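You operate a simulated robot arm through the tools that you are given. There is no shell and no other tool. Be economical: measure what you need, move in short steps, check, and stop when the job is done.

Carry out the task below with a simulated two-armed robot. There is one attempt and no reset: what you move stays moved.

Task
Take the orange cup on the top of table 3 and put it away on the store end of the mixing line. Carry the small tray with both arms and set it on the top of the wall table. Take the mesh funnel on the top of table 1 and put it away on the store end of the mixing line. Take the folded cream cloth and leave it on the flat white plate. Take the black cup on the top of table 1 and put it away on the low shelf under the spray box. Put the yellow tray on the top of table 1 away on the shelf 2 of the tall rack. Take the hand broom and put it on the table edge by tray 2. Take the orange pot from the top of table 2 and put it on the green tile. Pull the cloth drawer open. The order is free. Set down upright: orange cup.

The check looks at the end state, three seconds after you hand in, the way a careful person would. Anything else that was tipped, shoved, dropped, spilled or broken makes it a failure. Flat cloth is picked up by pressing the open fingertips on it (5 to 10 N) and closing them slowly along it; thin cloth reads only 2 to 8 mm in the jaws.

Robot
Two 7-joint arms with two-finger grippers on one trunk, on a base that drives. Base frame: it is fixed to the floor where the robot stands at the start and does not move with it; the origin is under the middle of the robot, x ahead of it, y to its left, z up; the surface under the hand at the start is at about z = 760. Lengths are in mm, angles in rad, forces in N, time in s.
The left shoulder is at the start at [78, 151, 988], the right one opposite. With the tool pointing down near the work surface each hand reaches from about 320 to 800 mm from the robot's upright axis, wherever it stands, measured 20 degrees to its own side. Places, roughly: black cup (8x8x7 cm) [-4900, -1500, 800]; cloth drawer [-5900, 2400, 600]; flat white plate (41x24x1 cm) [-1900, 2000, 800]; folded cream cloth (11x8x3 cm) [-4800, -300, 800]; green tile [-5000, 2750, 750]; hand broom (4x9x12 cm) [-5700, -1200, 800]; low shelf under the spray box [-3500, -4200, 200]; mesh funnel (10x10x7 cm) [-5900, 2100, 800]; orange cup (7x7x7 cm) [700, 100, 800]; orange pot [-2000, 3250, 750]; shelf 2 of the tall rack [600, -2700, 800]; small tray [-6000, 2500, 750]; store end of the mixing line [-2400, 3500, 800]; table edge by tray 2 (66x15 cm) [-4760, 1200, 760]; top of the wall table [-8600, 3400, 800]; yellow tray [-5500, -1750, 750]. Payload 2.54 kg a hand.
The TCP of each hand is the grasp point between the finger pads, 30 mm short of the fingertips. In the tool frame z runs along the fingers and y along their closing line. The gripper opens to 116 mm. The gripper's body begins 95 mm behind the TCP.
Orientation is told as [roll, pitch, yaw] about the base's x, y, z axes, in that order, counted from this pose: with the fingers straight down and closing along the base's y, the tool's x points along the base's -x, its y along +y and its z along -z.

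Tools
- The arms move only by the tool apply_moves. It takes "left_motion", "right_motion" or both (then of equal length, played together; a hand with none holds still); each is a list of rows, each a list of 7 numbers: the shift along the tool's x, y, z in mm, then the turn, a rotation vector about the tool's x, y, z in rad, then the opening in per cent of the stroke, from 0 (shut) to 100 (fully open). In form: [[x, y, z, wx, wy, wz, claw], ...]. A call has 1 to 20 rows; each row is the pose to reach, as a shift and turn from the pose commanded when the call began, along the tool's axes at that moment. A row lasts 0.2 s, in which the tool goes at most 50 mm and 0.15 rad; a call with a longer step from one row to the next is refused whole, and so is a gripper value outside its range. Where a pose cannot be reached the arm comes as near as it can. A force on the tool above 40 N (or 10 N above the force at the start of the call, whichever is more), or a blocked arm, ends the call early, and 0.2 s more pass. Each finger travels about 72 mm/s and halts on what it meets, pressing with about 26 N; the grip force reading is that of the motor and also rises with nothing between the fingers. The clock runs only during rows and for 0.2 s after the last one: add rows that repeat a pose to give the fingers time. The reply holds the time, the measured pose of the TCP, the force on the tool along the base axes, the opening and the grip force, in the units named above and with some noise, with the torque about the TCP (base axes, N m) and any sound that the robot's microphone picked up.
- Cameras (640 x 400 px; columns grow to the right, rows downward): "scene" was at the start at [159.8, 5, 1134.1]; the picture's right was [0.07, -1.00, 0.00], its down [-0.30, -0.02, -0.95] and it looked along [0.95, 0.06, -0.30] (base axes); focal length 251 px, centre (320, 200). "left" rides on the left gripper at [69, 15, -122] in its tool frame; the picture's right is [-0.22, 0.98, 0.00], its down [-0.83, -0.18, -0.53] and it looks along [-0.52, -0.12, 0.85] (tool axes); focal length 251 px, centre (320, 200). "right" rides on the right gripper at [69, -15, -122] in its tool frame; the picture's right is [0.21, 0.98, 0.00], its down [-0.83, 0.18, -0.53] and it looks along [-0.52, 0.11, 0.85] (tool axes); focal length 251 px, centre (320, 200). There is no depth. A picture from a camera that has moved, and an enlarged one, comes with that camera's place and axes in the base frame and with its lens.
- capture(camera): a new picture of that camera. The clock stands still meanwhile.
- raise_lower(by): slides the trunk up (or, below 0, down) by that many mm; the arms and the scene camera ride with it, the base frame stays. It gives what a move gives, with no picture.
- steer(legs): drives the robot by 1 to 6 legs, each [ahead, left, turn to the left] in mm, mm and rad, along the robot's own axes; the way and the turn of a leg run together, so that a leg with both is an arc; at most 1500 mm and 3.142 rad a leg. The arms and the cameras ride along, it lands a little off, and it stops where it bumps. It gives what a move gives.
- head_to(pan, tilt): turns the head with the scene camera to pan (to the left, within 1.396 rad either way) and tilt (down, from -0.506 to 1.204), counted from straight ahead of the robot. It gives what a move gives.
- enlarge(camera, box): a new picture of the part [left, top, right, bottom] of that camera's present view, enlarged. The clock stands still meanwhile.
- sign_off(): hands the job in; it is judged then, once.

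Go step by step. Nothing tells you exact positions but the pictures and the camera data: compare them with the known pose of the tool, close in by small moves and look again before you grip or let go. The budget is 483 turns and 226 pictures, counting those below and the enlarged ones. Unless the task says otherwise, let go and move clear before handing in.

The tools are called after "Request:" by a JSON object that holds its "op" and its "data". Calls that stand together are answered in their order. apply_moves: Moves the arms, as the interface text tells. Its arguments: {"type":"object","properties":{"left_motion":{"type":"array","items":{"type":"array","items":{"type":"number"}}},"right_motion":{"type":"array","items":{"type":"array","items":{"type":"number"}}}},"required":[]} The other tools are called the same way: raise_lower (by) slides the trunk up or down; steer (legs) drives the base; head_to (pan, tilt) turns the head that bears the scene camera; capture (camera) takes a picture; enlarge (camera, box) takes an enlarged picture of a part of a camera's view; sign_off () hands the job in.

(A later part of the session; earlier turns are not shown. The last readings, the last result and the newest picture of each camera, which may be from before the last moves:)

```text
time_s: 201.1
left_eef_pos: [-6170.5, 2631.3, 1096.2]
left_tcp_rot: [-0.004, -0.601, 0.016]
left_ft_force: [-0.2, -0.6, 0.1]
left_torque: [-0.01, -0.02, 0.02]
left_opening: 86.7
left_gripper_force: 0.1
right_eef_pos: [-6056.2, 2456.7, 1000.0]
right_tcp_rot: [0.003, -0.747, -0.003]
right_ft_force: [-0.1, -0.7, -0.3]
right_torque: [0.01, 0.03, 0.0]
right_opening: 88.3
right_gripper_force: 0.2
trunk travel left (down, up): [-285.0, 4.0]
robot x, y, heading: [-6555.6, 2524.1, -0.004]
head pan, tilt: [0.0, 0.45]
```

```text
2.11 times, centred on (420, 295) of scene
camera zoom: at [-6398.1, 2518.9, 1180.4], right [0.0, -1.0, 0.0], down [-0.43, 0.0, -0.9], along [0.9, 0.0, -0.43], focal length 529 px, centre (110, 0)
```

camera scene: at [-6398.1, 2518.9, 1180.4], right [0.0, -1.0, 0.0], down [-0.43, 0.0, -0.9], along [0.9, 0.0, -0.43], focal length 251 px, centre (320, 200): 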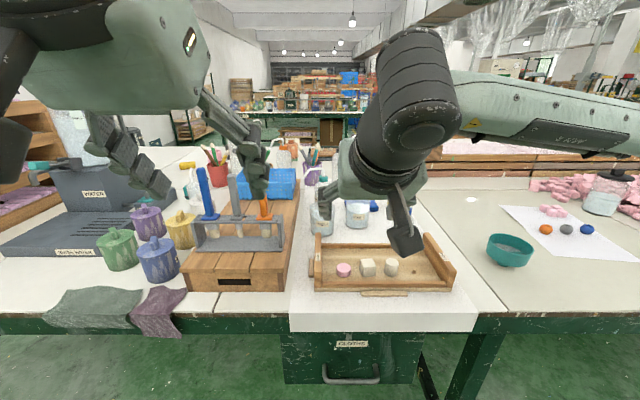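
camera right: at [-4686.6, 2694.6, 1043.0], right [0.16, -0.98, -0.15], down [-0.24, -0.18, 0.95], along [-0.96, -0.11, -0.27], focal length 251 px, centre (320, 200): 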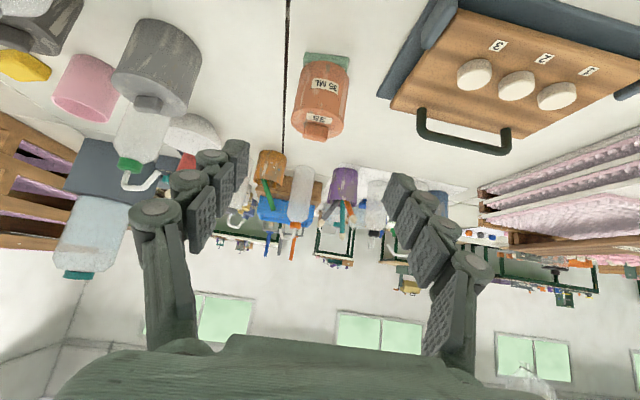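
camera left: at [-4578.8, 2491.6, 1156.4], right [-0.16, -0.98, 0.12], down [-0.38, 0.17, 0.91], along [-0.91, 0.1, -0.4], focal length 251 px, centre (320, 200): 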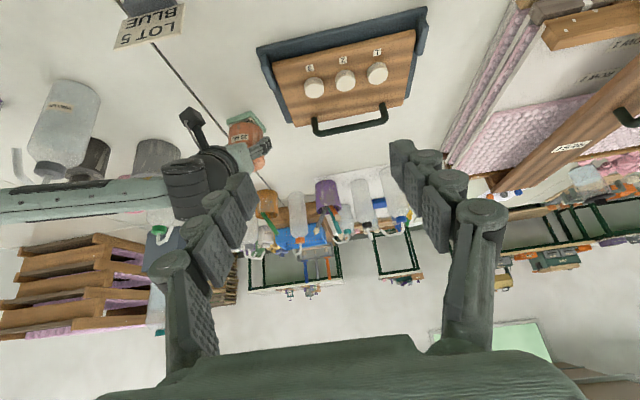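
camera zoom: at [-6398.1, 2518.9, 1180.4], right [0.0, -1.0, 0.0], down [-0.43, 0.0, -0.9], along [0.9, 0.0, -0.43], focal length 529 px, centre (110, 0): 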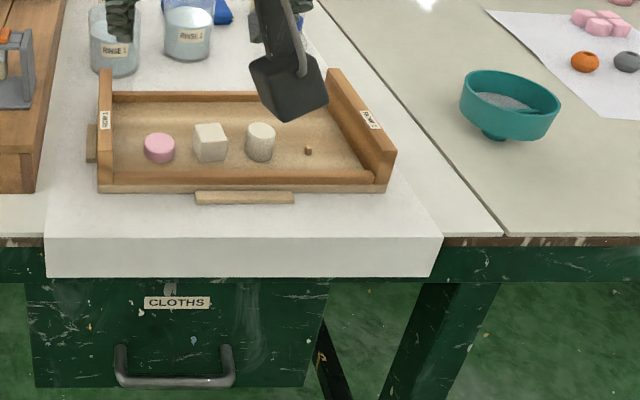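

The tray has raised end walls, so the plan is to grip both end walls from above with the fingers closing along y. I'll straighten both hands to point down and spread them.

Request:
{"op": "apply_moves", "data": {"left_motion": [[0, -12, 0, 0, 0.1, 0, 100], [0, -24, 0, 0, 0.2, 0, 100], [0, -36, 0, 0, 0.3, 0, 100], [0, -48, 0, 0, 0.4, 0, 100], [0, -60, 0, 0, 0.5, 0, 100], [0, -70, 0, 0, 0.601, 0, 100]], "right_motion": [[0, -38, 0, 0, 0.125, 0, 100], [0, -76, 0, 0, 0.25, 0, 100], [0, -114, 0, 0, 0.375, 0, 100], [0, -152, 0, 0, 0.5, 0, 100], [0, -190, 0, 0, 0.63, 0, 100], [0, -225, 0, 0, 0.747, 0, 100]]}}

Request:
{"op": "capture", "data": {"camera": "left"}}

Request:
{"op": "capture", "data": {"camera": "right"}}

```text
time_s: 202.5
left_eef_pos: [-6144.2, 2601.7, 1109.0]
left_tcp_rot: [-0.002, -0.001, 0.012]
left_ft_force: [0.5, 0.9, -0.1]
left_torque: [-0.02, 0.0, 0.04]
left_opening: 116.0
left_gripper_force: 0.0
left hand out of reach, approached as far as the arm can: row 5, 6
right_eef_pos: [-6056.2, 2231.4, 1001.2]
right_tcp_rot: [0.0, 0.002, -0.001]
right_ft_force: [0.7, -0.5, -0.8]
right_torque: [-0.02, 0.06, 0.01]
right_opening: 115.9
right_gripper_force: 0.0
trunk travel left (down, up): [-285.0, 4.0]
robot x, y, heading: [-6553.4, 2518.3, -0.003]
head pan, tilt: [0.0, 0.45]
```

```text
170 pictures are left
camera left: at [-6212.3, 2616.5, 1230.4], right [0.2, 0.98, 0.0], down [0.83, -0.17, 0.53], along [0.52, -0.11, -0.85], focal length 251 px, centre (320, 200)
```

left: 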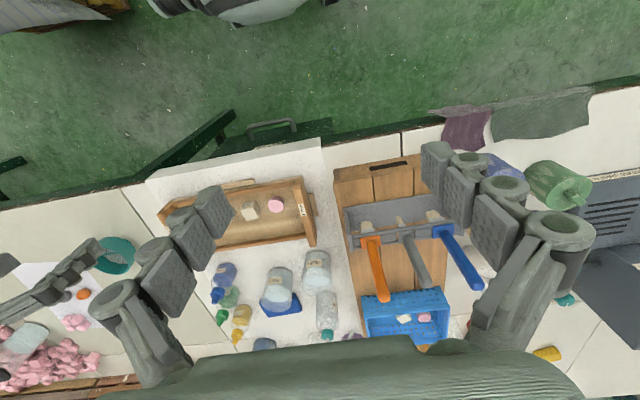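

```text
169 pictures are left
camera right: at [-6125.9, 2216.9, 1122.6], right [-0.21, 0.98, 0.0], down [0.83, 0.18, 0.53], along [0.52, 0.12, -0.85], focal length 251 px, centre (320, 200)
```

right: 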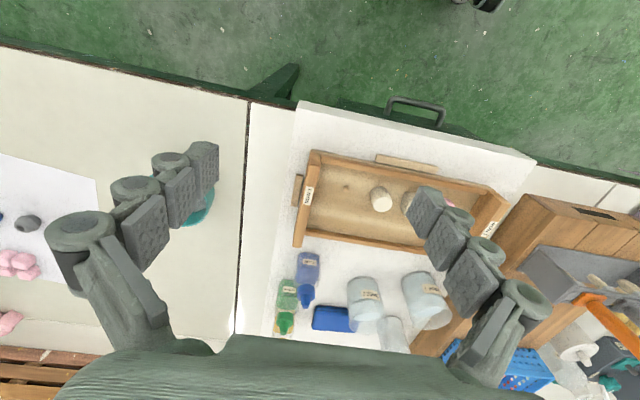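

Request:
{"op": "steer", "data": {"legs": [[130, 0, 0]]}}

Request:
{"op": "apply_moves", "data": {"left_motion": [[-20, -15, 40, 0, 0, 0, 60], [-40, -30, 80, 0, 0, 0, 60], [-60, -45, 120, 0, 0, 0, 60], [-80, -60, 160, 0, 0, 0, 60], [-80, -70, 200, 0, 0, 0, 60]], "right_motion": [[0, 5, 20, 0, 0, 0, 60], [0, 8, 40, 0, 0, 0, 60], [0, 8, 60, 0, 0, 0, 60], [0, 8, 80, 0, 0, 0, 60], [0, 8, 95, 0, 0, 0, 60]]}}

Request:
{"op": "capture", "data": {"camera": "left"}}

Request:
{"op": "capture", "data": {"camera": "right"}}

```text
time_s: 203.8
left_eef_pos: [-6013.0, 2601.7, 1109.0]
left_tcp_rot: [-0.002, 0.0, 0.009]
left_ft_force: [0.1, 0.2, 0.6]
left_torque: [0.01, -0.01, 0.0]
left_opening: 115.9
left_gripper_force: 0.1
right_eef_pos: [-5926.3, 2229.9, 1002.0]
right_tcp_rot: [0.001, 0.001, -0.003]
right_ft_force: [-0.1, 0.0, -0.1]
right_torque: [0.01, 0.07, 0.01]
right_opening: 115.9
right_gripper_force: 0.2
trunk travel left (down, up): [-285.0, 4.0]
robot x, y, heading: [-6425.8, 2520.3, -0.004]
head pan, tilt: [0.0, 0.45]
```

```text
time_s: 204.9
left_eef_pos: [-5953.1, 2588.5, 909.7]
left_tcp_rot: [-0.005, -0.002, 0.013]
left_ft_force: [1.2, 0.1, -0.5]
left_torque: [-0.06, 0.07, 0.01]
left_opening: 69.3
left_gripper_force: 0.1
left hand out of reach, approached as far as the arm can: row 1, 2, 3, 4, 5
right_eef_pos: [-5926.6, 2240.2, 904.9]
right_tcp_rot: [-0.002, 0.001, -0.004]
right_ft_force: [0.8, 0.2, -0.6]
right_torque: [-0.03, 0.01, 0.02]
right_opening: 69.4
right_gripper_force: 0.0
trunk travel left (down, up): [-285.0, 4.0]
robot x, y, heading: [-6432.2, 2521.2, -0.004]
head pan, tilt: [0.0, 0.45]
```

```text
168 pictures are left
camera left: at [-6022.5, 2602.9, 1032.0], right [0.2, 0.98, -0.01], down [0.83, -0.17, 0.54], along [0.52, -0.11, -0.84], focal length 251 px, centre (320, 200)
```

left: 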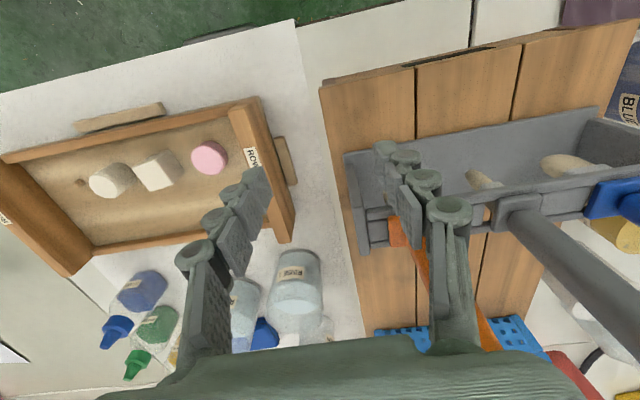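

```text
167 pictures are left
camera right: at [-5996.1, 2225.5, 1026.3], right [-0.21, 0.98, 0.0], down [0.83, 0.18, 0.53], along [0.52, 0.11, -0.85], focal length 251 px, centre (320, 200)
```

right: 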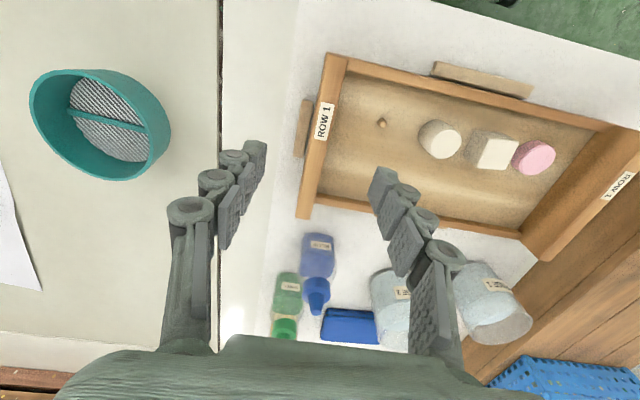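

The tray's end walls are at y ≈ 2527 and y ≈ 2239, with outer cleats and the centre at x ≈ -5925. I'll strafe to centre the robot on the tray.

Request:
{"op": "steer", "data": {"legs": [[0, -137, 0], [35, 0, 0]]}}

```text
time_s: 207.4
left_eef_pos: [-5919.4, 2450.6, 910.3]
left_tcp_rot: [-0.004, -0.001, 0.012]
left_ft_force: [0.6, 0.7, -0.1]
left_torque: [0.0, 0.05, 0.0]
left_opening: 69.7
left_gripper_force: 0.1
right_eef_pos: [-5893.6, 2102.7, 905.0]
right_tcp_rot: [0.003, 0.003, -0.002]
right_ft_force: [0.5, 0.4, 0.3]
right_torque: [0.01, 0.03, -0.03]
right_opening: 69.5
right_gripper_force: 0.0
trunk travel left (down, up): [-285.0, 4.0]
robot x, y, heading: [-6389.1, 2385.0, -0.008]
head pan, tilt: [0.0, 0.45]
```

Request:
{"op": "apply_moves", "data": {"left_motion": [[3, 30, 0, 0, 0, 0, 50], [6, 60, 0, 0, 0, 0, 50], [6, 86, 0, 0, 0, 0, 50], [6, 86, 25, 0, 0, 0, 50], [6, 86, 40, 0, 0, 0, 50]], "right_motion": [[10, 42, 0, 0, 0, 0, 50], [20, 84, 0, 0, 0, 0, 50], [31, 126, 0, 0, 0, 0, 50], [31, 126, 25, 0, 0, 0, 50], [31, 126, 35, 0, 0, 0, 50]]}}

Request:
{"op": "capture", "data": {"camera": "left"}}

Request:
{"op": "capture", "data": {"camera": "right"}}

```text
time_s: 208.6
left_eef_pos: [-5928.8, 2537.1, 870.6]
left_tcp_rot: [-0.007, -0.003, 0.011]
left_ft_force: [0.4, -0.5, 0.6]
left_torque: [0.0, 0.01, 0.02]
left_opening: 57.7
left_gripper_force: 0.0
right_eef_pos: [-5925.0, 2228.4, 870.8]
right_tcp_rot: [-0.001, 0.0, -0.003]
right_ft_force: [-0.5, -0.5, -0.5]
right_torque: [-0.03, -0.01, 0.01]
right_opening: 58.0
right_gripper_force: 0.1
trunk travel left (down, up): [-285.0, 4.0]
robot x, y, heading: [-6398.7, 2381.1, -0.004]
head pan, tilt: [0.0, 0.45]
```

```text
166 pictures are left
camera left: at [-5997.9, 2552.8, 993.4], right [0.2, 0.98, 0.0], down [0.83, -0.17, 0.54], along [0.53, -0.11, -0.84], focal length 251 px, centre (320, 200)
```

left: 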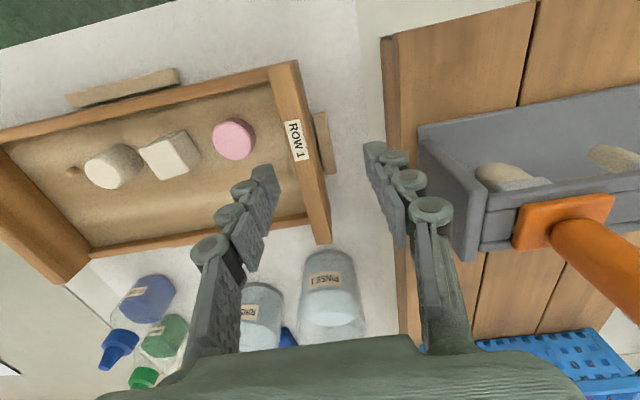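

```text
165 pictures are left
camera right: at [-5994.2, 2214.7, 992.3], right [-0.21, 0.98, 0.0], down [0.83, 0.18, 0.53], along [0.52, 0.11, -0.85], focal length 251 px, centre (320, 200)
```

right: 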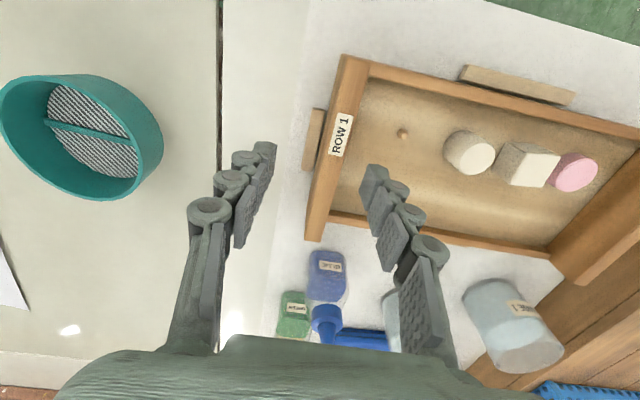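

Request:
{"op": "apply_moves", "data": {"left_motion": [[0, -6, 0, 0, 0, 0, 50], [0, -6, 20, 0, 0, 0, 50], [0, -6, 40, 0, 0, 0, 50], [0, -6, 50, 0, 0, 0, 50], [0, -6, 56, 0, 0, 0, 50]], "right_motion": [[0, 5, 0, 0, 0, 0, 50], [0, 5, 20, 0, 0, 0, 50], [0, 5, 40, 0, 0, 0, 50], [0, 5, 50, 0, 0, 0, 50], [0, 5, 56, 0, 0, 0, 50]]}}

Request:
{"op": "capture", "data": {"camera": "left"}}

Request:
{"op": "capture", "data": {"camera": "right"}}

```text
time_s: 209.8
left_eef_pos: [-5927.4, 2530.9, 814.0]
left_tcp_rot: [-0.004, -0.002, 0.013]
left_ft_force: [0.6, -0.5, 0.0]
left_torque: [0.01, 0.01, -0.01]
left_opening: 58.0
left_gripper_force: 0.2
right_eef_pos: [-5925.6, 2234.4, 814.7]
right_tcp_rot: [-0.001, -0.001, -0.004]
right_ft_force: [-0.2, 0.5, 0.3]
right_torque: [0.0, 0.0, 0.04]
right_opening: 58.1
right_gripper_force: 0.1
trunk travel left (down, up): [-285.0, 4.0]
robot x, y, heading: [-6394.1, 2382.3, -0.003]
head pan, tilt: [0.0, 0.45]
```

```text
164 pictures are left
camera left: at [-5996.4, 2545.7, 936.1], right [0.2, 0.98, 0.0], down [0.83, -0.17, 0.54], along [0.52, -0.11, -0.84], focal length 251 px, centre (320, 200)
```

left: 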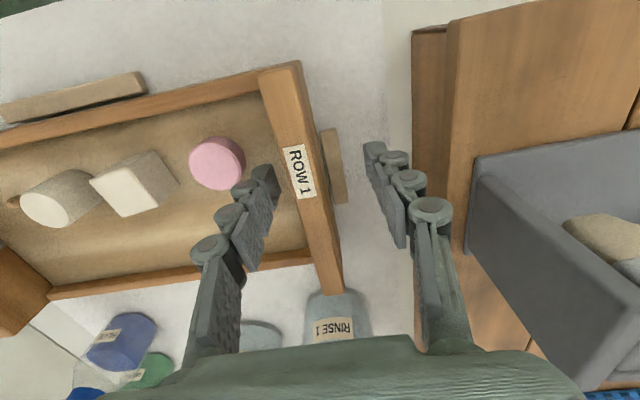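

```text
163 pictures are left
camera right: at [-5994.1, 2220.3, 935.9], right [-0.21, 0.98, 0.0], down [0.83, 0.18, 0.53], along [0.52, 0.11, -0.85], focal length 251 px, centre (320, 200)
```

right: 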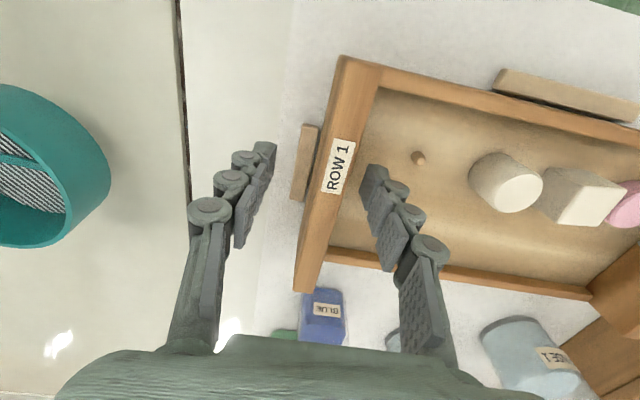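

Request:
{"op": "apply_moves", "data": {"left_motion": [[0, 0, 4, 0, 0, 0, 50], [0, 0, 7, 0, 0, 0, 50], [0, 0, 7, 0, 0, 0, 44], [0, 0, 7, 0, 0, 0, 38], [0, 0, 7, 0, 0, 0, 32], [0, 0, 7, 0, 0, 0, 26], [0, 0, 7, 0, 0, 0, 20], [0, 0, 7, 0, 0, 0, 15], [0, 0, 7, 0, 0, 0, 15]], "right_motion": [[0, 0, 4, 0, 0, 0, 50], [0, 0, 7, 0, 0, 0, 50], [0, 0, 7, 0, 0, 0, 44], [0, 0, 7, 0, 0, 0, 38], [0, 0, 7, 0, 0, 0, 32], [0, 0, 7, 0, 0, 0, 26], [0, 0, 7, 0, 0, 0, 20], [0, 0, 7, 0, 0, 0, 15], [0, 0, 7, 0, 0, 0, 15]]}}

Request:
{"op": "capture", "data": {"camera": "left"}}

Request:
{"op": "capture", "data": {"camera": "right"}}

```text
time_s: 211.8
left_eef_pos: [-5927.7, 2530.1, 808.5]
left_tcp_rot: [-0.006, -0.003, 0.014]
left_ft_force: [0.8, -14.3, -1.3]
left_torque: [-0.38, 0.0, -0.16]
left_opening: 26.9
left_gripper_force: 7.3
right_eef_pos: [-5924.3, 2234.5, 808.5]
right_tcp_rot: [0.003, 0.0, -0.002]
right_ft_force: [0.3, 13.8, -2.1]
right_torque: [0.37, -0.02, 0.0]
right_opening: 27.0
right_gripper_force: 6.5
trunk travel left (down, up): [-285.0, 4.0]
robot x, y, heading: [-6392.4, 2384.4, -0.003]
head pan, tilt: [0.0, 0.45]
```

```text
162 pictures are left
camera left: at [-5996.5, 2545.7, 929.3], right [0.2, 0.98, -0.01], down [0.83, -0.17, 0.54], along [0.53, -0.11, -0.84], focal length 251 px, centre (320, 200)
```

left: 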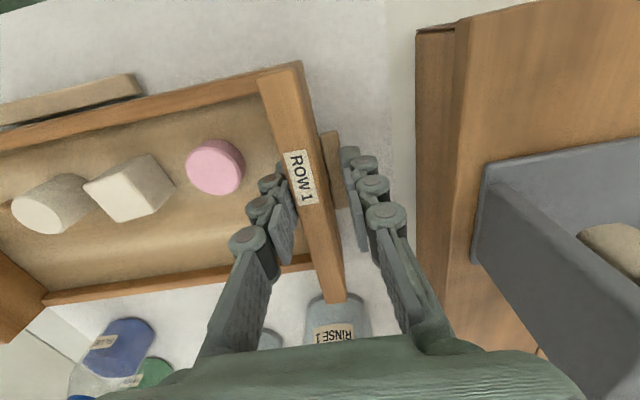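

```text
161 pictures are left
camera right: at [-5994.5, 2220.3, 929.4], right [-0.21, 0.98, 0.0], down [0.83, 0.18, 0.53], along [0.52, 0.12, -0.85], focal length 251 px, centre (320, 200)
```

right: 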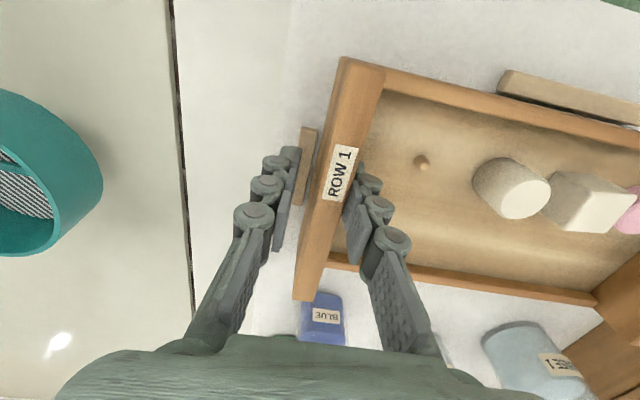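

The inner fingers touched first, so I'll shift both hands a few mm inward and finish closing.

Request:
{"op": "apply_moves", "data": {"left_motion": [[0, -2, 0, 0, 0, 0, 15], [0, -4, 0, 0, 0, 0, 12], [0, -4, 0, 0, 0, 0, 8], [0, -4, 0, 0, 0, 0, 8]], "right_motion": [[0, 2, 0, 0, 0, 0, 15], [0, 4, 0, 0, 0, 0, 12], [0, 4, 0, 0, 0, 0, 8], [0, 4, 0, 0, 0, 0, 8]]}}

```text
time_s: 212.8
left_eef_pos: [-5926.8, 2527.4, 806.9]
left_tcp_rot: [-0.005, -0.001, 0.012]
left_ft_force: [-0.3, -14.4, -1.3]
left_torque: [-0.41, 0.01, -0.1]
left_opening: 19.1
left_gripper_force: 7.1
right_eef_pos: [-5924.6, 2237.8, 807.6]
right_tcp_rot: [0.001, 0.0, -0.001]
right_ft_force: [-0.7, 14.9, -2.1]
right_torque: [0.38, 0.07, 0.06]
right_opening: 19.1
right_gripper_force: 7.0
trunk travel left (down, up): [-285.0, 4.0]
robot x, y, heading: [-6396.9, 2384.4, -0.004]
head pan, tilt: [0.0, 0.45]
```

Request:
{"op": "apply_moves", "data": {"left_motion": [[0, -2, 0, 0, 0, 0, 8], [0, -3, 0, 0, 0, 0, 5], [0, -3, 0, 0, 0, 0, 3], [0, -3, 0, 0, 0, 0, 3]], "right_motion": [[0, 2, 0, 0, 0, 0, 8], [0, 3, 0, 0, 0, 0, 5], [0, 3, 0, 0, 0, 0, 3], [0, 3, 0, 0, 0, 0, 3]]}}

Request:
{"op": "capture", "data": {"camera": "left"}}

```text
time_s: 213.8
left_eef_pos: [-5928.1, 2523.7, 806.9]
left_tcp_rot: [-0.002, -0.003, 0.012]
left_ft_force: [-0.8, -0.5, -0.7]
left_torque: [-0.04, -0.08, -0.36]
left_opening: 15.4
left_gripper_force: 25.7
right_eef_pos: [-5925.4, 2240.4, 807.5]
right_tcp_rot: [-0.002, 0.0, -0.005]
right_ft_force: [0.5, 0.8, 0.1]
right_torque: [-0.02, 0.05, 0.12]
right_opening: 15.3
right_gripper_force: 26.3
trunk travel left (down, up): [-285.0, 4.0]
robot x, y, heading: [-6393.7, 2386.0, 0.0]
head pan, tilt: [0.0, 0.45]
```

```text
160 pictures are left
camera left: at [-5996.5, 2538.9, 929.1], right [0.2, 0.98, 0.0], down [0.83, -0.17, 0.54], along [0.52, -0.11, -0.84], focal length 251 px, centre (320, 200)
```

left: 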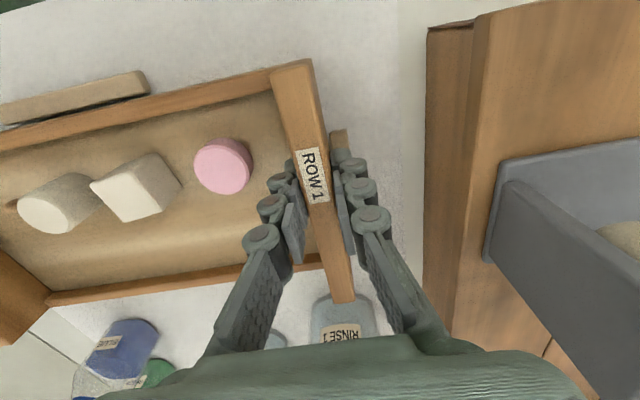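

Both walls are gripped firmly at 15 mm with balanced forces. I'll lift the tray level and slowly.

Request:
{"op": "apply_moves", "data": {"left_motion": [[0, 0, -5, 0, 0, 0, 3], [0, 0, -12, 0, 0, 0, 3], [0, 0, -20, 0, 0, 0, 3], [0, 0, -30, 0, 0, 0, 3], [0, 0, -42, 0, 0, 0, 3], [0, 0, -54, 0, 0, 0, 3], [0, 0, -66, 0, 0, 0, 3], [0, 0, -78, 0, 0, 0, 3], [0, 0, -90, 0, 0, 0, 3], [0, 0, -100, 0, 0, 0, 3]], "right_motion": [[0, 0, -5, 0, 0, 0, 3], [0, 0, -12, 0, 0, 0, 3], [0, 0, -20, 0, 0, 0, 3], [0, 0, -30, 0, 0, 0, 3], [0, 0, -42, 0, 0, 0, 3], [0, 0, -54, 0, 0, 0, 3], [0, 0, -66, 0, 0, 0, 3], [0, 0, -78, 0, 0, 0, 3], [0, 0, -90, 0, 0, 0, 3], [0, 0, -100, 0, 0, 0, 3]]}}

Request:
{"op": "capture", "data": {"camera": "scene"}}

```text
time_s: 216.0
left_eef_pos: [-5927.4, 2524.6, 906.9]
left_tcp_rot: [-0.003, -0.002, 0.013]
left_ft_force: [-0.2, 18.6, -2.1]
left_torque: [0.55, 0.13, -0.27]
left_opening: 15.6
left_gripper_force: 26.1
right_eef_pos: [-5924.4, 2241.0, 907.8]
right_tcp_rot: [-0.001, -0.001, -0.001]
right_ft_force: [0.2, -18.1, -1.4]
right_torque: [-0.47, -0.11, 0.26]
right_opening: 15.4
right_gripper_force: 25.6
trunk travel left (down, up): [-285.0, 4.0]
robot x, y, heading: [-6395.9, 2385.4, -0.003]
head pan, tilt: [0.0, 0.45]
```

```text
159 pictures are left
camera scene: at [-6235.3, 2381.9, 1180.3], right [0.0, -1.0, 0.0], down [-0.44, 0.0, -0.9], along [0.9, 0.0, -0.44], focal length 251 px, centre (320, 200)
```

scene: 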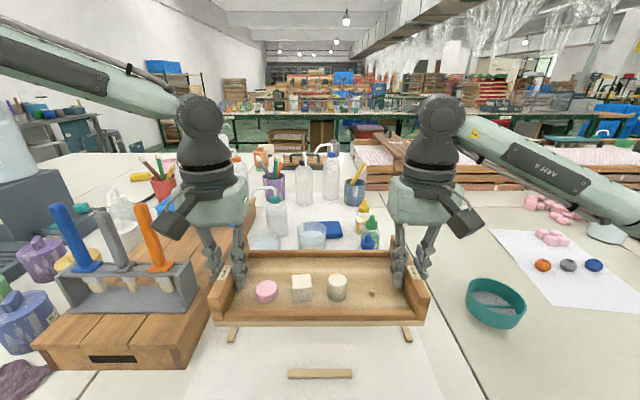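

The tray is lifted level; the small cleats stay on the table as locating stops. I'll ease the internal load, back away, turn around and drive toward the wall table.

Request:
{"op": "apply_moves", "data": {"left_motion": [[0, 1, -15, 0, 0, 0, 3], [0, 1.5, -30, 0, 0, 0, 3]], "right_motion": [[0, -1, -15, 0, 0, 0, 3], [0, -1.5, -30, 0, 0, 0, 3]]}}

Request:
{"op": "steer", "data": {"legs": [[-450, 0, 0]]}}

Request:
{"op": "steer", "data": {"legs": [[0, 0, 1.57], [0, 0, 1.57]]}}

Request:
{"op": "head_to", "data": {"pan": 0.0, "tilt": 0.35}}

Request:
{"op": "capture", "data": {"camera": "scene"}}

```text
time_s: 216.6
left_eef_pos: [-5927.8, 2524.8, 938.5]
left_tcp_rot: [-0.007, -0.003, 0.013]
left_ft_force: [0.1, 7.0, -2.4]
left_torque: [0.28, -0.04, -0.13]
left_opening: 15.2
left_gripper_force: 25.9
right_eef_pos: [-5924.8, 2240.8, 937.9]
right_tcp_rot: [0.004, 0.0, 0.0]
right_ft_force: [-0.4, -6.8, -0.7]
right_torque: [-0.09, 0.04, 0.28]
right_opening: 15.4
right_gripper_force: 26.4
trunk travel left (down, up): [-285.0, 4.0]
robot x, y, heading: [-6392.9, 2381.3, -0.003]
head pan, tilt: [0.0, 0.45]
```

```text
time_s: 219.3
left_eef_pos: [-6374.2, 2525.7, 939.5]
left_tcp_rot: [-0.005, -0.003, 0.01]
left_ft_force: [0.3, -16.9, -2.1]
left_torque: [-0.39, -0.07, -0.2]
left_opening: 15.5
left_gripper_force: 26.3
right_eef_pos: [-6371.7, 2241.6, 938.2]
right_tcp_rot: [0.005, 0.001, -0.004]
right_ft_force: [-0.2, 16.6, -0.2]
right_torque: [0.45, 0.04, 0.23]
right_opening: 15.3
right_gripper_force: 26.1
trunk travel left (down, up): [-285.0, 4.0]
robot x, y, heading: [-6837.8, 2386.9, -0.008]
head pan, tilt: [0.0, 0.45]
```

```text
time_s: 227.5
left_eef_pos: [-7307.3, 2249.5, 938.5]
left_tcp_rot: [-0.006, -0.001, -3.143]
left_ft_force: [-0.8, 5.1, -1.8]
left_torque: [0.09, 0.0, -0.19]
left_opening: 15.5
left_gripper_force: 26.1
right_eef_pos: [-7309.4, 2533.6, 938.6]
right_tcp_rot: [0.004, 0.0, 3.127]
right_ft_force: [0.5, -5.0, -0.5]
right_torque: [-0.11, -0.04, 0.26]
right_opening: 15.3
right_gripper_force: 26.2
trunk travel left (down, up): [-285.0, 4.0]
robot x, y, heading: [-6835.3, 2386.6, 3.124]
head pan, tilt: [0.0, 0.45]
```

```text
time_s: 228.2
left_eef_pos: [-7306.9, 2248.9, 938.4]
left_tcp_rot: [-0.004, -0.003, -3.142]
left_ft_force: [-0.7, -0.4, -1.3]
left_torque: [-0.02, -0.01, -0.21]
left_opening: 15.6
left_gripper_force: 26.2
right_eef_pos: [-7308.4, 2533.5, 937.3]
right_tcp_rot: [0.004, 0.001, 3.128]
right_ft_force: [0.6, -0.5, -1.1]
right_torque: [0.03, 0.0, 0.27]
right_opening: 15.7
right_gripper_force: 25.9
trunk travel left (down, up): [-285.0, 4.0]
robot x, y, heading: [-6840.1, 2382.4, 3.125]
head pan, tilt: [0.0, 0.351]
```

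```text
158 pictures are left
camera scene: at [-7003.1, 2386.7, 1189.5], right [0.02, 1.0, 0.0], down [0.34, -0.01, -0.94], along [-0.94, 0.01, -0.34], focal length 251 px, centre (320, 200)
```

scene: 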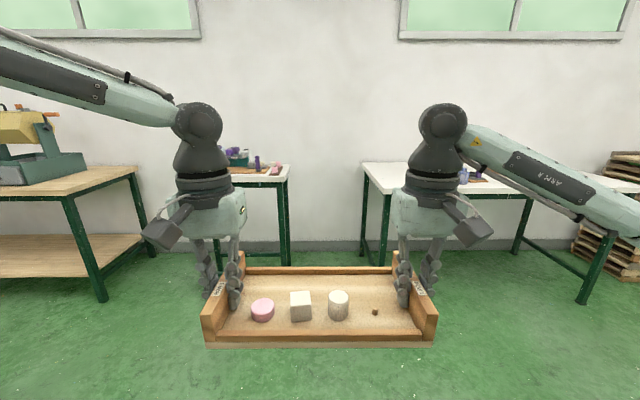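

Request:
{"op": "steer", "data": {"legs": [[650, -1000, 0.016]]}}

Request:
{"op": "capture", "data": {"camera": "scene"}}

```text
time_s: 238.2
left_eef_pos: [-7952.1, 3254.5, 938.7]
left_tcp_rot: [-0.005, 0.0, -3.117]
left_ft_force: [-0.5, 1.9, -1.1]
left_torque: [-0.01, 0.01, -0.17]
left_opening: 15.3
left_gripper_force: 26.2
right_eef_pos: [-7959.9, 3537.4, 937.8]
right_tcp_rot: [0.004, -0.002, -3.132]
right_ft_force: [0.1, -0.6, -1.5]
right_torque: [-0.02, 0.01, 0.21]
right_opening: 15.5
right_gripper_force: 25.4
trunk travel left (down, up): [-285.0, 4.0]
robot x, y, heading: [-7489.5, 3400.8, -3.133]
head pan, tilt: [0.0, 0.351]
```

```text
157 pictures are left
camera scene: at [-7651.2, 3398.1, 1189.5], right [-0.01, 1.0, 0.0], down [0.34, 0.0, -0.94], along [-0.94, -0.01, -0.34], focal length 251 px, centre (320, 200)
```

scene: 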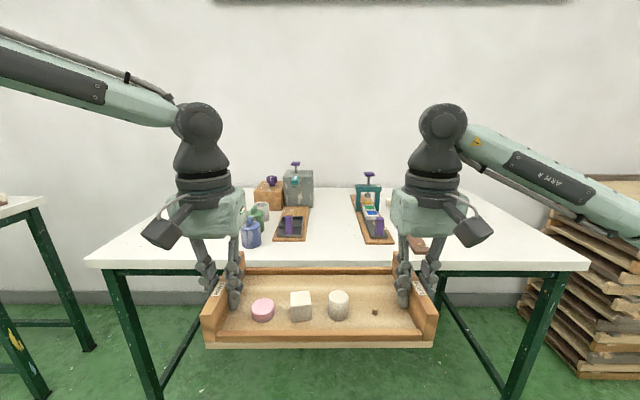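

Request:
{"op": "enlarge", "data": {"camera": "scene", "box": [100, 160, 600, 300]}}

```text
1.28 times, centred on (350, 230) of scene
camera zoom: at [-7651.2, 3398.1, 1189.5], right [-0.01, 1.0, 0.0], down [0.34, 0.0, -0.94], along [-0.94, -0.01, -0.34], focal length 322 px, centre (282, 162)
```

zoom: 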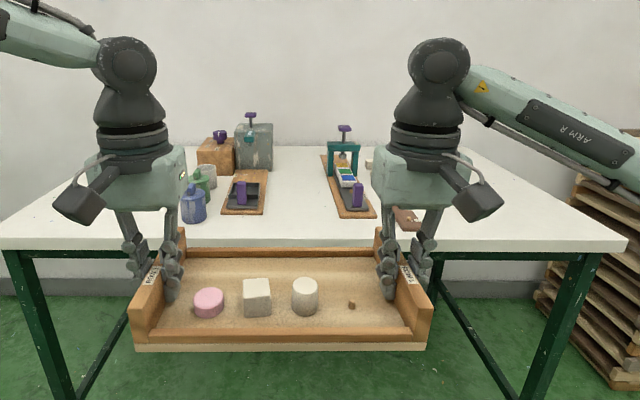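

The left part of the wall table (y ≈ 2720 to 3100) is clear. I'll strafe to y ≈ 2905 and drive in.

Request:
{"op": "steer", "data": {"legs": [[0, 495, -0.008], [445, 0, 0]]}}

Request:
{"op": "head_to", "data": {"pan": 0.0, "tilt": 0.55}}

Request:
{"op": "capture", "data": {"camera": "scene"}}

Request:
{"op": "capture", "data": {"camera": "left"}}

Request:
{"op": "capture", "data": {"camera": "right"}}

```text
time_s: 245.8
left_eef_pos: [-8406.3, 2776.5, 939.0]
left_tcp_rot: [-0.004, -0.001, -3.133]
left_ft_force: [-0.5, 1.1, -2.1]
left_torque: [-0.01, -0.02, -0.18]
left_opening: 15.6
left_gripper_force: 26.0
right_eef_pos: [-8410.2, 3060.2, 937.3]
right_tcp_rot: [0.004, 0.0, 3.138]
right_ft_force: [1.1, 0.0, -1.7]
right_torque: [0.0, -0.05, 0.24]
right_opening: 15.4
right_gripper_force: 26.2
trunk travel left (down, up): [-285.0, 4.0]
robot x, y, heading: [-7941.7, 2917.4, 3.133]
head pan, tilt: [0.0, 0.351]
```

```text
time_s: 246.5
left_eef_pos: [-8406.7, 2776.4, 938.0]
left_tcp_rot: [-0.005, -0.002, -3.132]
left_ft_force: [-0.5, -0.5, -1.4]
left_torque: [-0.03, 0.0, -0.17]
left_opening: 15.5
left_gripper_force: 26.2
right_eef_pos: [-8409.0, 3060.0, 936.3]
right_tcp_rot: [0.004, -0.001, 3.136]
right_ft_force: [1.1, 0.2, -1.3]
right_torque: [0.0, -0.03, 0.24]
right_opening: 15.3
right_gripper_force: 26.2
trunk travel left (down, up): [-285.0, 4.0]
robot x, y, heading: [-7940.2, 2921.0, 3.135]
head pan, tilt: [0.0, 0.55]
```

```text
155 pictures are left
camera scene: at [-8099.9, 2916.0, 1171.3], right [0.01, 1.0, 0.0], down [0.52, 0.0, -0.85], along [-0.85, 0.01, -0.52], focal length 251 px, centre (320, 200)
```

scene: 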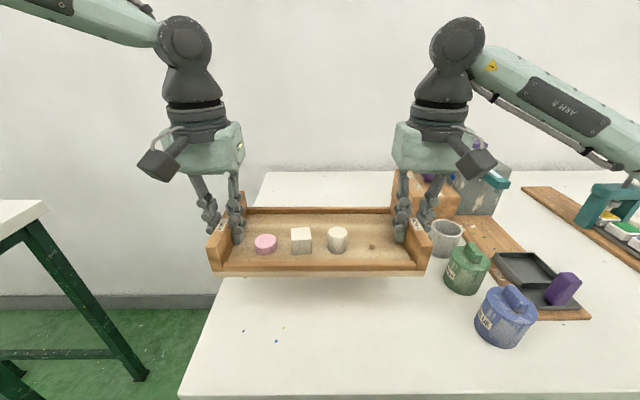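

```text
154 pictures are left
camera left: at [-8336.7, 2760.5, 1060.4], right [-0.21, -0.98, -0.01], down [-0.83, 0.17, 0.54], along [-0.52, 0.12, -0.84], focal length 251 px, centre (320, 200)
```

left: 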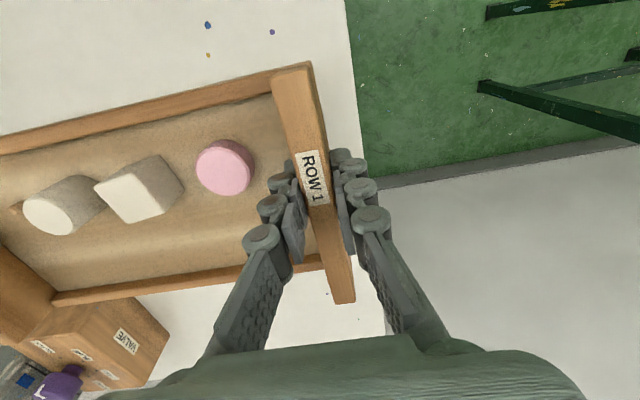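

```text
153 pictures are left
camera right: at [-8341.0, 3076.0, 1059.1], right [0.21, -0.98, 0.0], down [-0.83, -0.18, 0.53], along [-0.52, -0.11, -0.85], focal length 251 px, centre (320, 200)
```

right: 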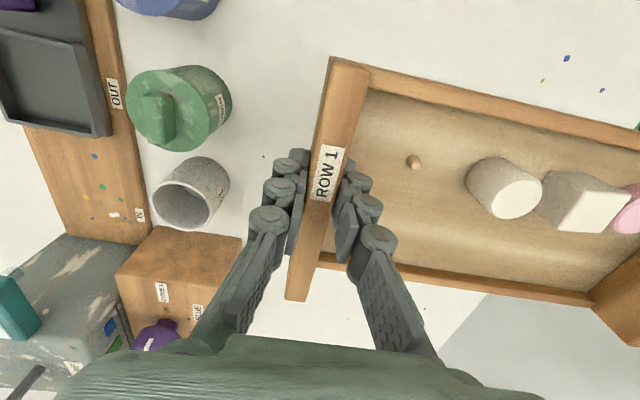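

Request:
{"op": "steer", "data": {"legs": [[0, -20, 0]]}}

Request:
{"op": "apply_moves", "data": {"left_motion": [[0, 0, 15, 0, 0, 0, 3], [0, 0, 30, 0, 0, 0, 3], [0, 0, 45, 0, 0, 0, 3], [0, 0, 60, 0, 0, 0, 3], [0, 0, 75, 0, 0, 0, 3], [0, 0, 90, 0, 0, 0, 3], [0, 0, 105, 0, 0, 0, 3], [0, 0, 115, 0, 0, 0, 3]], "right_motion": [[0, 0, 15, 0, 0, 0, 3], [0, 0, 30, 0, 0, 0, 3], [0, 0, 45, 0, 0, 0, 3], [0, 0, 60, 0, 0, 0, 3], [0, 0, 75, 0, 0, 0, 3], [0, 0, 90, 0, 0, 0, 3], [0, 0, 105, 0, 0, 0, 3], [0, 0, 115, 0, 0, 0, 3]]}}

Request:
{"op": "capture", "data": {"camera": "right"}}

```text
time_s: 247.4
left_eef_pos: [-8405.3, 2795.6, 938.6]
left_tcp_rot: [-0.006, -0.003, -3.133]
left_ft_force: [0.0, 0.7, -1.3]
left_torque: [-0.05, 0.03, -0.19]
left_opening: 15.7
left_gripper_force: 25.6
right_eef_pos: [-8410.2, 3079.6, 938.1]
right_tcp_rot: [0.004, 0.0, 3.136]
right_ft_force: [-0.4, 0.6, -0.6]
right_torque: [-0.01, -0.02, 0.23]
right_opening: 15.5
right_gripper_force: 26.0
trunk travel left (down, up): [-285.0, 4.0]
robot x, y, heading: [-7937.1, 2936.2, 3.14]
head pan, tilt: [0.0, 0.55]
```

```text
time_s: 249.1
left_eef_pos: [-8406.1, 2795.7, 840.2]
left_tcp_rot: [-0.005, -0.019, -3.132]
left_ft_force: [5.2, -9.2, 31.0]
left_torque: [-0.07, -1.12, -0.1]
left_opening: 15.8
left_gripper_force: 26.1
right_eef_pos: [-8410.9, 3080.0, 840.8]
right_tcp_rot: [0.006, -0.024, 3.134]
right_ft_force: [4.2, 6.5, 23.8]
right_torque: [-0.05, -0.65, 0.4]
right_opening: 16.1
right_gripper_force: 9.3
trunk travel left (down, up): [-285.0, 4.0]
robot x, y, heading: [-7940.1, 2936.0, 3.131]
head pan, tilt: [0.0, 0.55]
stopped in row 8 (left hand): the force on the tool passed its limit at 53 N (the readings are from after the stop); the commanded pose is now the measured one
```

```text
152 pictures are left
camera right: at [-8339.3, 3096.1, 960.3], right [0.21, -0.98, 0.0], down [-0.81, -0.17, 0.55], along [-0.54, -0.12, -0.83], focal length 251 px, centre (320, 200)
```

right: 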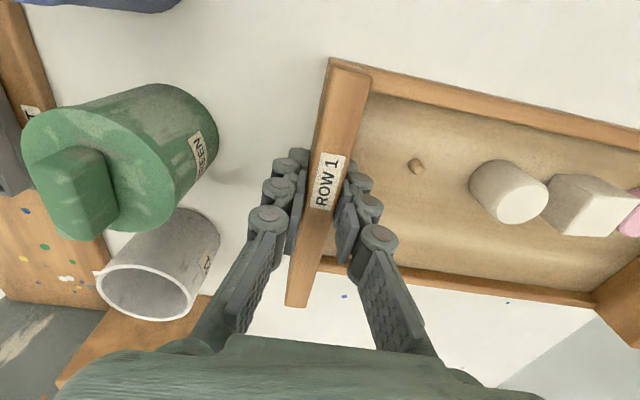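

Contact came early because this table is about 33 mm higher. I'll ease off 2 mm, then release both hands.

Request:
{"op": "apply_moves", "data": {"left_motion": [[0, 0, -1.5, 0, 0, 0, 3], [0, 0, -1.5, 0, 0, 0, 3]], "right_motion": [[0, 0, -1.5, 0, 0, 0, 3], [0, 0, -1.5, 0, 0, 0, 3]]}}

```text
time_s: 249.7
left_eef_pos: [-8407.6, 2796.0, 841.5]
left_tcp_rot: [-0.006, -0.018, -3.134]
left_ft_force: [8.2, -15.4, 38.6]
left_torque: [-0.08, -0.33, -0.17]
left_opening: 15.4
left_gripper_force: 26.5
right_eef_pos: [-8412.0, 3080.6, 840.8]
right_tcp_rot: [0.006, -0.022, 3.132]
right_ft_force: [-1.9, 10.7, 27.6]
right_torque: [0.01, 0.02, 0.36]
right_opening: 15.6
right_gripper_force: 26.4
trunk travel left (down, up): [-285.0, 4.0]
robot x, y, heading: [-7940.2, 2935.5, 3.132]
head pan, tilt: [0.0, 0.55]
```

Request:
{"op": "apply_moves", "data": {"left_motion": [[0, 0, -2, 0, 0, 0, 3], [0, 0, -4, 0, 0, 0, 3], [0, 0, -4, 0, 0, 0, 3]], "right_motion": [[0, 0, -2, 0, 0, 0, 3], [0, 0, -4, 0, 0, 0, 3], [0, 0, -4, 0, 0, 0, 3]]}}

```text
time_s: 250.5
left_eef_pos: [-8407.4, 2797.2, 840.2]
left_tcp_rot: [-0.005, -0.011, -3.134]
left_ft_force: [9.9, -12.4, 24.7]
left_torque: [0.01, 0.13, -0.43]
left_opening: 15.6
left_gripper_force: 25.7
right_eef_pos: [-8410.5, 3080.3, 841.1]
right_tcp_rot: [0.005, -0.013, 3.13]
right_ft_force: [-7.1, 8.5, 5.1]
right_torque: [-0.02, 0.77, 0.13]
right_opening: 15.6
right_gripper_force: 26.0
trunk travel left (down, up): [-285.0, 4.0]
robot x, y, heading: [-7940.4, 2932.4, 3.132]
head pan, tilt: [0.0, 0.55]
```

Request:
{"op": "apply_moves", "data": {"left_motion": [[0, 0, -2, 0, 0, 0, 3], [0, 0, -3, 0, 0, 0, 3], [0, 0, -3, 0, 0, 0, 12], [0, 0, -3, 0, 0, 0, 20], [0, 0, -3, 0, 0, 0, 30], [0, 0, -3, 0, 0, 0, 40], [0, 0, -3, 0, 0, 0, 40]], "right_motion": [[0, 0, 0, 0, 0, 0, 3], [0, 0, 0, 0, 0, 0, 3], [0, 0, 0, 0, 0, 0, 12], [0, 0, 0, 0, 0, 0, 20], [0, 0, 0, 0, 0, 0, 30], [0, 0, 0, 0, 0, 0, 40], [0, 0, 0, 0, 0, 0, 40]]}}

Request:
{"op": "capture", "data": {"camera": "left"}}

Request:
{"op": "capture", "data": {"camera": "right"}}

```text
time_s: 252.1
left_eef_pos: [-8408.9, 2796.3, 843.4]
left_tcp_rot: [-0.005, -0.01, -3.135]
left_ft_force: [0.3, -0.7, 0.5]
left_torque: [-0.02, 0.02, -0.01]
left_opening: 46.5
left_gripper_force: 0.1
right_eef_pos: [-8412.3, 3081.3, 840.6]
right_tcp_rot: [0.006, -0.014, 3.133]
right_ft_force: [-0.7, 1.2, 1.1]
right_torque: [0.0, -0.01, 0.01]
right_opening: 46.8
right_gripper_force: 0.0
trunk travel left (down, up): [-285.0, 4.0]
robot x, y, heading: [-7936.5, 2933.4, 3.136]
head pan, tilt: [0.0, 0.55]
```

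```text
151 pictures are left
camera left: at [-8337.9, 2781.6, 964.6], right [-0.21, -0.98, 0.0], down [-0.82, 0.17, 0.54], along [-0.53, 0.11, -0.84], focal length 251 px, centre (320, 200)
```

left: 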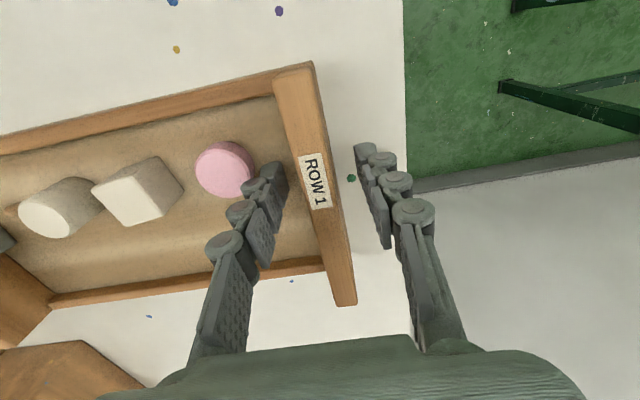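

```text
150 pictures are left
camera right: at [-8342.0, 3095.9, 960.8], right [0.21, -0.98, 0.0], down [-0.82, -0.17, 0.55], along [-0.53, -0.11, -0.84], focal length 251 px, centre (320, 200)
```

right: 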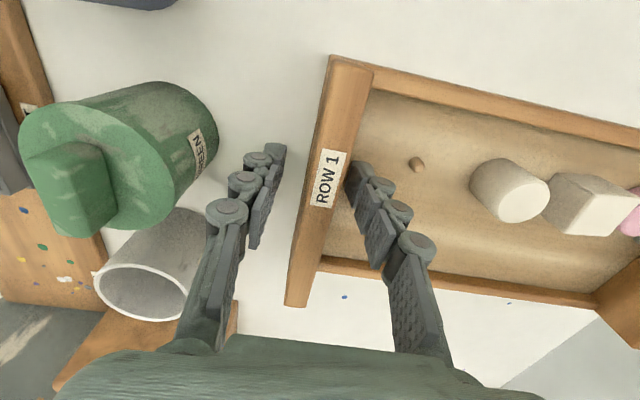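

Request:
{"op": "apply_moves", "data": {"left_motion": [[0, 0, -10, 0, 0, 0, 40], [0, 0, -30, 0, 0, 0, 40], [0, 0, -60, 0, 0, 0, 40], [0, 0, -95, 0, 0, 0, 40], [0, 0, -130, 0, 0, 0, 40]], "right_motion": [[0, 0, -10, 0, 0, 0, 40], [0, 0, -30, 0, 0, 0, 40], [0, 0, -60, 0, 0, 0, 40], [0, 0, -95, 0, 0, 0, 40], [0, 0, -130, 0, 0, 0, 40]]}}

Request:
{"op": "capture", "data": {"camera": "scene"}}

```text
time_s: 253.3
left_eef_pos: [-8406.3, 2795.0, 974.6]
left_tcp_rot: [-0.006, -0.01, -3.134]
left_ft_force: [0.7, -0.7, -0.1]
left_torque: [0.04, 0.04, 0.02]
left_opening: 46.7
left_gripper_force: 0.1
right_eef_pos: [-8409.5, 3080.7, 970.7]
right_tcp_rot: [0.004, -0.012, 3.133]
right_ft_force: [0.4, 0.0, -0.7]
right_torque: [0.01, 0.03, -0.02]
right_opening: 46.5
right_gripper_force: 0.1
trunk travel left (down, up): [-285.0, 4.0]
robot x, y, heading: [-7940.3, 2935.1, 3.133]
head pan, tilt: [0.0, 0.55]
```

```text
149 pictures are left
camera scene: at [-8098.8, 2935.3, 1171.3], right [0.01, 1.0, 0.0], down [0.52, 0.0, -0.85], along [-0.85, 0.01, -0.52], focal length 251 px, centre (320, 200)
```

scene: 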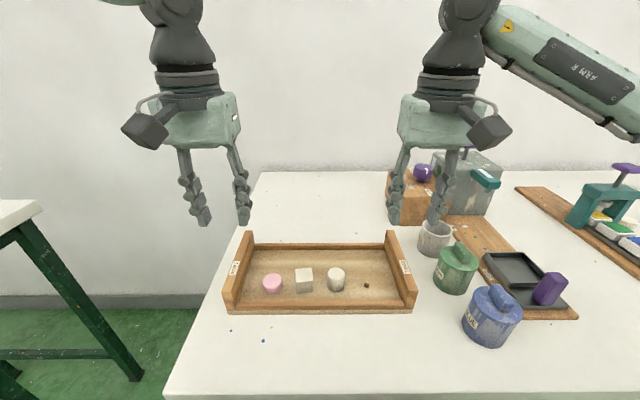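

The tray sits safely on the wall table. Next is the cloth drawer, so I'll back off, turn around and return to table 1's west side.

Request:
{"op": "steer", "data": {"legs": [[-350, 0, 0], [0, 0, -1.57], [0, 0, -1.57], [800, -290, 0]]}}

Request:
{"op": "raise_lower", "data": {"by": -200}}

Request:
{"op": "head_to", "data": {"pan": 0.0, "tilt": 0.45}}

Request:
{"op": "capture", "data": {"camera": "scene"}}

```text
time_s: 267.5
left_eef_pos: [-6330.7, 2783.0, 973.2]
left_tcp_rot: [-0.005, -0.01, 0.015]
left_ft_force: [0.7, -0.2, -0.3]
left_torque: [0.02, 0.04, 0.03]
left_opening: 46.4
left_gripper_force: 0.1
right_eef_pos: [-6322.7, 2498.8, 970.4]
right_tcp_rot: [0.006, -0.015, -0.004]
right_ft_force: [-0.2, 0.4, -0.2]
right_torque: [0.0, 0.0, 0.04]
right_opening: 46.3
right_gripper_force: 0.1
trunk travel left (down, up): [-285.0, 4.0]
robot x, y, heading: [-6793.0, 2644.0, 0.006]
head pan, tilt: [0.0, 0.55]
```

```text
time_s: 269.6
left_eef_pos: [-6329.2, 2784.1, 773.5]
left_tcp_rot: [-0.004, -0.009, 0.014]
left_ft_force: [-0.3, -0.4, -0.7]
left_torque: [-0.01, 0.02, 0.03]
left_opening: 46.6
left_gripper_force: 0.1
right_eef_pos: [-6322.7, 2496.8, 770.0]
right_tcp_rot: [0.005, -0.013, -0.004]
right_ft_force: [0.0, -0.4, 0.3]
right_torque: [-0.01, 0.01, -0.01]
right_opening: 46.6
right_gripper_force: 0.1
trunk travel left (down, up): [-85.0, 204.0]
robot x, y, heading: [-6799.6, 2640.2, -0.001]
head pan, tilt: [0.0, 0.55]
```

```text
time_s: 270.3
left_eef_pos: [-6330.9, 2783.5, 774.5]
left_tcp_rot: [-0.006, -0.011, 0.013]
left_ft_force: [-0.9, 0.4, 0.3]
left_torque: [0.02, 0.02, -0.03]
left_opening: 46.4
left_gripper_force: 0.0
right_eef_pos: [-6323.0, 2498.0, 769.2]
right_tcp_rot: [0.006, -0.014, -0.004]
right_ft_force: [0.1, -0.3, 0.4]
right_torque: [0.02, -0.01, 0.02]
right_opening: 46.4
right_gripper_force: 0.1
trunk travel left (down, up): [-85.0, 204.0]
robot x, y, heading: [-6797.4, 2640.3, -0.006]
head pan, tilt: [0.0, 0.45]
```

```text
148 pictures are left
camera scene: at [-6636.7, 2639.5, 980.3], right [0.0, -1.0, 0.0], down [-0.44, 0.0, -0.9], along [0.9, 0.0, -0.44], focal length 251 px, centre (320, 200)
```

scene: 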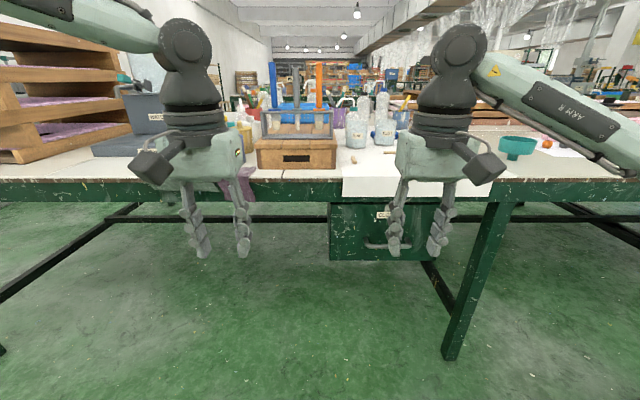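

The drawer handle is at about (-6085, 2460, 575). I'll turn the right hand to point forward and lower it to handle height.

Request:
{"op": "apply_moves", "data": {"right_motion": [[5, 0, 10, 0, -0.14, 0, 46], [10, 0, 30, 0, -0.28, 0, 46], [20, -5, 50, 0, -0.42, 0, 46], [30, -10, 70, 0, -0.56, 0, 46], [40, -15, 90, 0, -0.7, 0, 46], [50, -20, 110, 0, -0.84, 0, 46], [50, -25, 130, 0, -0.98, 0, 46], [50, -30, 150, 0, -1.12, 0, 46], [50, -35, 165, 0, -1.26, 0, 46], [50, -40, 180, 0, -1.4, 0, 46], [50, -43, 190, 0, -1.5, 0, 46], [50, -43, 190, 0, -1.556, 0, 46]]}}

```text
time_s: 272.9
left_eef_pos: [-6331.4, 2784.3, 773.9]
left_tcp_rot: [-0.005, -0.01, 0.015]
left_ft_force: [0.5, -0.5, 0.1]
left_torque: [-0.02, 0.02, 0.0]
left_opening: 46.7
left_gripper_force: 0.2
right_eef_pos: [-6299.9, 2499.0, 626.9]
right_tcp_rot: [0.01, -0.946, -0.011]
right_ft_force: [-0.1, 0.3, -0.2]
right_torque: [-0.01, 0.01, -0.03]
right_opening: 53.6
right_gripper_force: 0.1
right hand out of reach, approached as far as the arm can: row 5, 6, 7, 8, 9, 10, 11, 12
trunk travel left (down, up): [-85.0, 204.0]
robot x, y, heading: [-6795.3, 2641.3, 0.002]
head pan, tilt: [0.0, 0.45]
```

Request:
{"op": "steer", "data": {"legs": [[-120, 0, 0]]}}

Request:
{"op": "apply_moves", "data": {"right_motion": [[-20, 0, 30, 0, 0, 0, 46], [-45, 0, 62, 0, 0, 0, 46], [-70, 0, 95, 0, -0.1, 0, 46], [-88, 0, 122, 0, -0.2, 0, 46], [-88, 0, 122, 0, -0.3, 0, 46], [-75, -10, 130, 0, -0.4, 0, 46], [-65, -20, 140, 0, -0.5, 0, 46], [-52, -30, 148, 0, -0.6, 0, 46], [-52, -40, 148, 0, -0.62, 0, 46]]}}

```text
time_s: 274.1
left_eef_pos: [-6447.4, 2784.9, 773.1]
left_tcp_rot: [-0.004, -0.011, 0.016]
left_ft_force: [0.1, 0.5, -0.2]
left_torque: [-0.01, -0.02, 0.01]
left_opening: 46.4
left_gripper_force: 0.1
right_eef_pos: [-6416.7, 2499.5, 627.4]
right_tcp_rot: [0.01, -0.945, -0.01]
right_ft_force: [-0.5, -0.4, -1.0]
right_torque: [0.03, 0.01, -0.02]
right_opening: 53.2
right_gripper_force: 0.1
trunk travel left (down, up): [-85.0, 204.0]
robot x, y, heading: [-6911.1, 2641.4, -0.001]
head pan, tilt: [0.0, 0.45]
```

```text
time_s: 276.1
left_eef_pos: [-6448.6, 2781.8, 773.9]
left_tcp_rot: [-0.007, -0.012, 0.015]
left_ft_force: [0.2, -0.4, 0.2]
left_torque: [0.02, 0.0, 0.02]
left_opening: 46.5
left_gripper_force: 0.0
right_eef_pos: [-6286.4, 2592.9, 656.4]
right_tcp_rot: [0.064, -1.518, -0.133]
right_ft_force: [0.4, 1.4, 0.8]
right_torque: [0.02, -0.02, -0.04]
right_opening: 53.2
right_gripper_force: 0.2
right hand out of reach, approached as far as the arm can: row 4, 5, 6, 7, 8, 9
trunk travel left (down, up): [-85.0, 204.0]
robot x, y, heading: [-6915.1, 2642.6, -0.004]
head pan, tilt: [0.0, 0.45]
```

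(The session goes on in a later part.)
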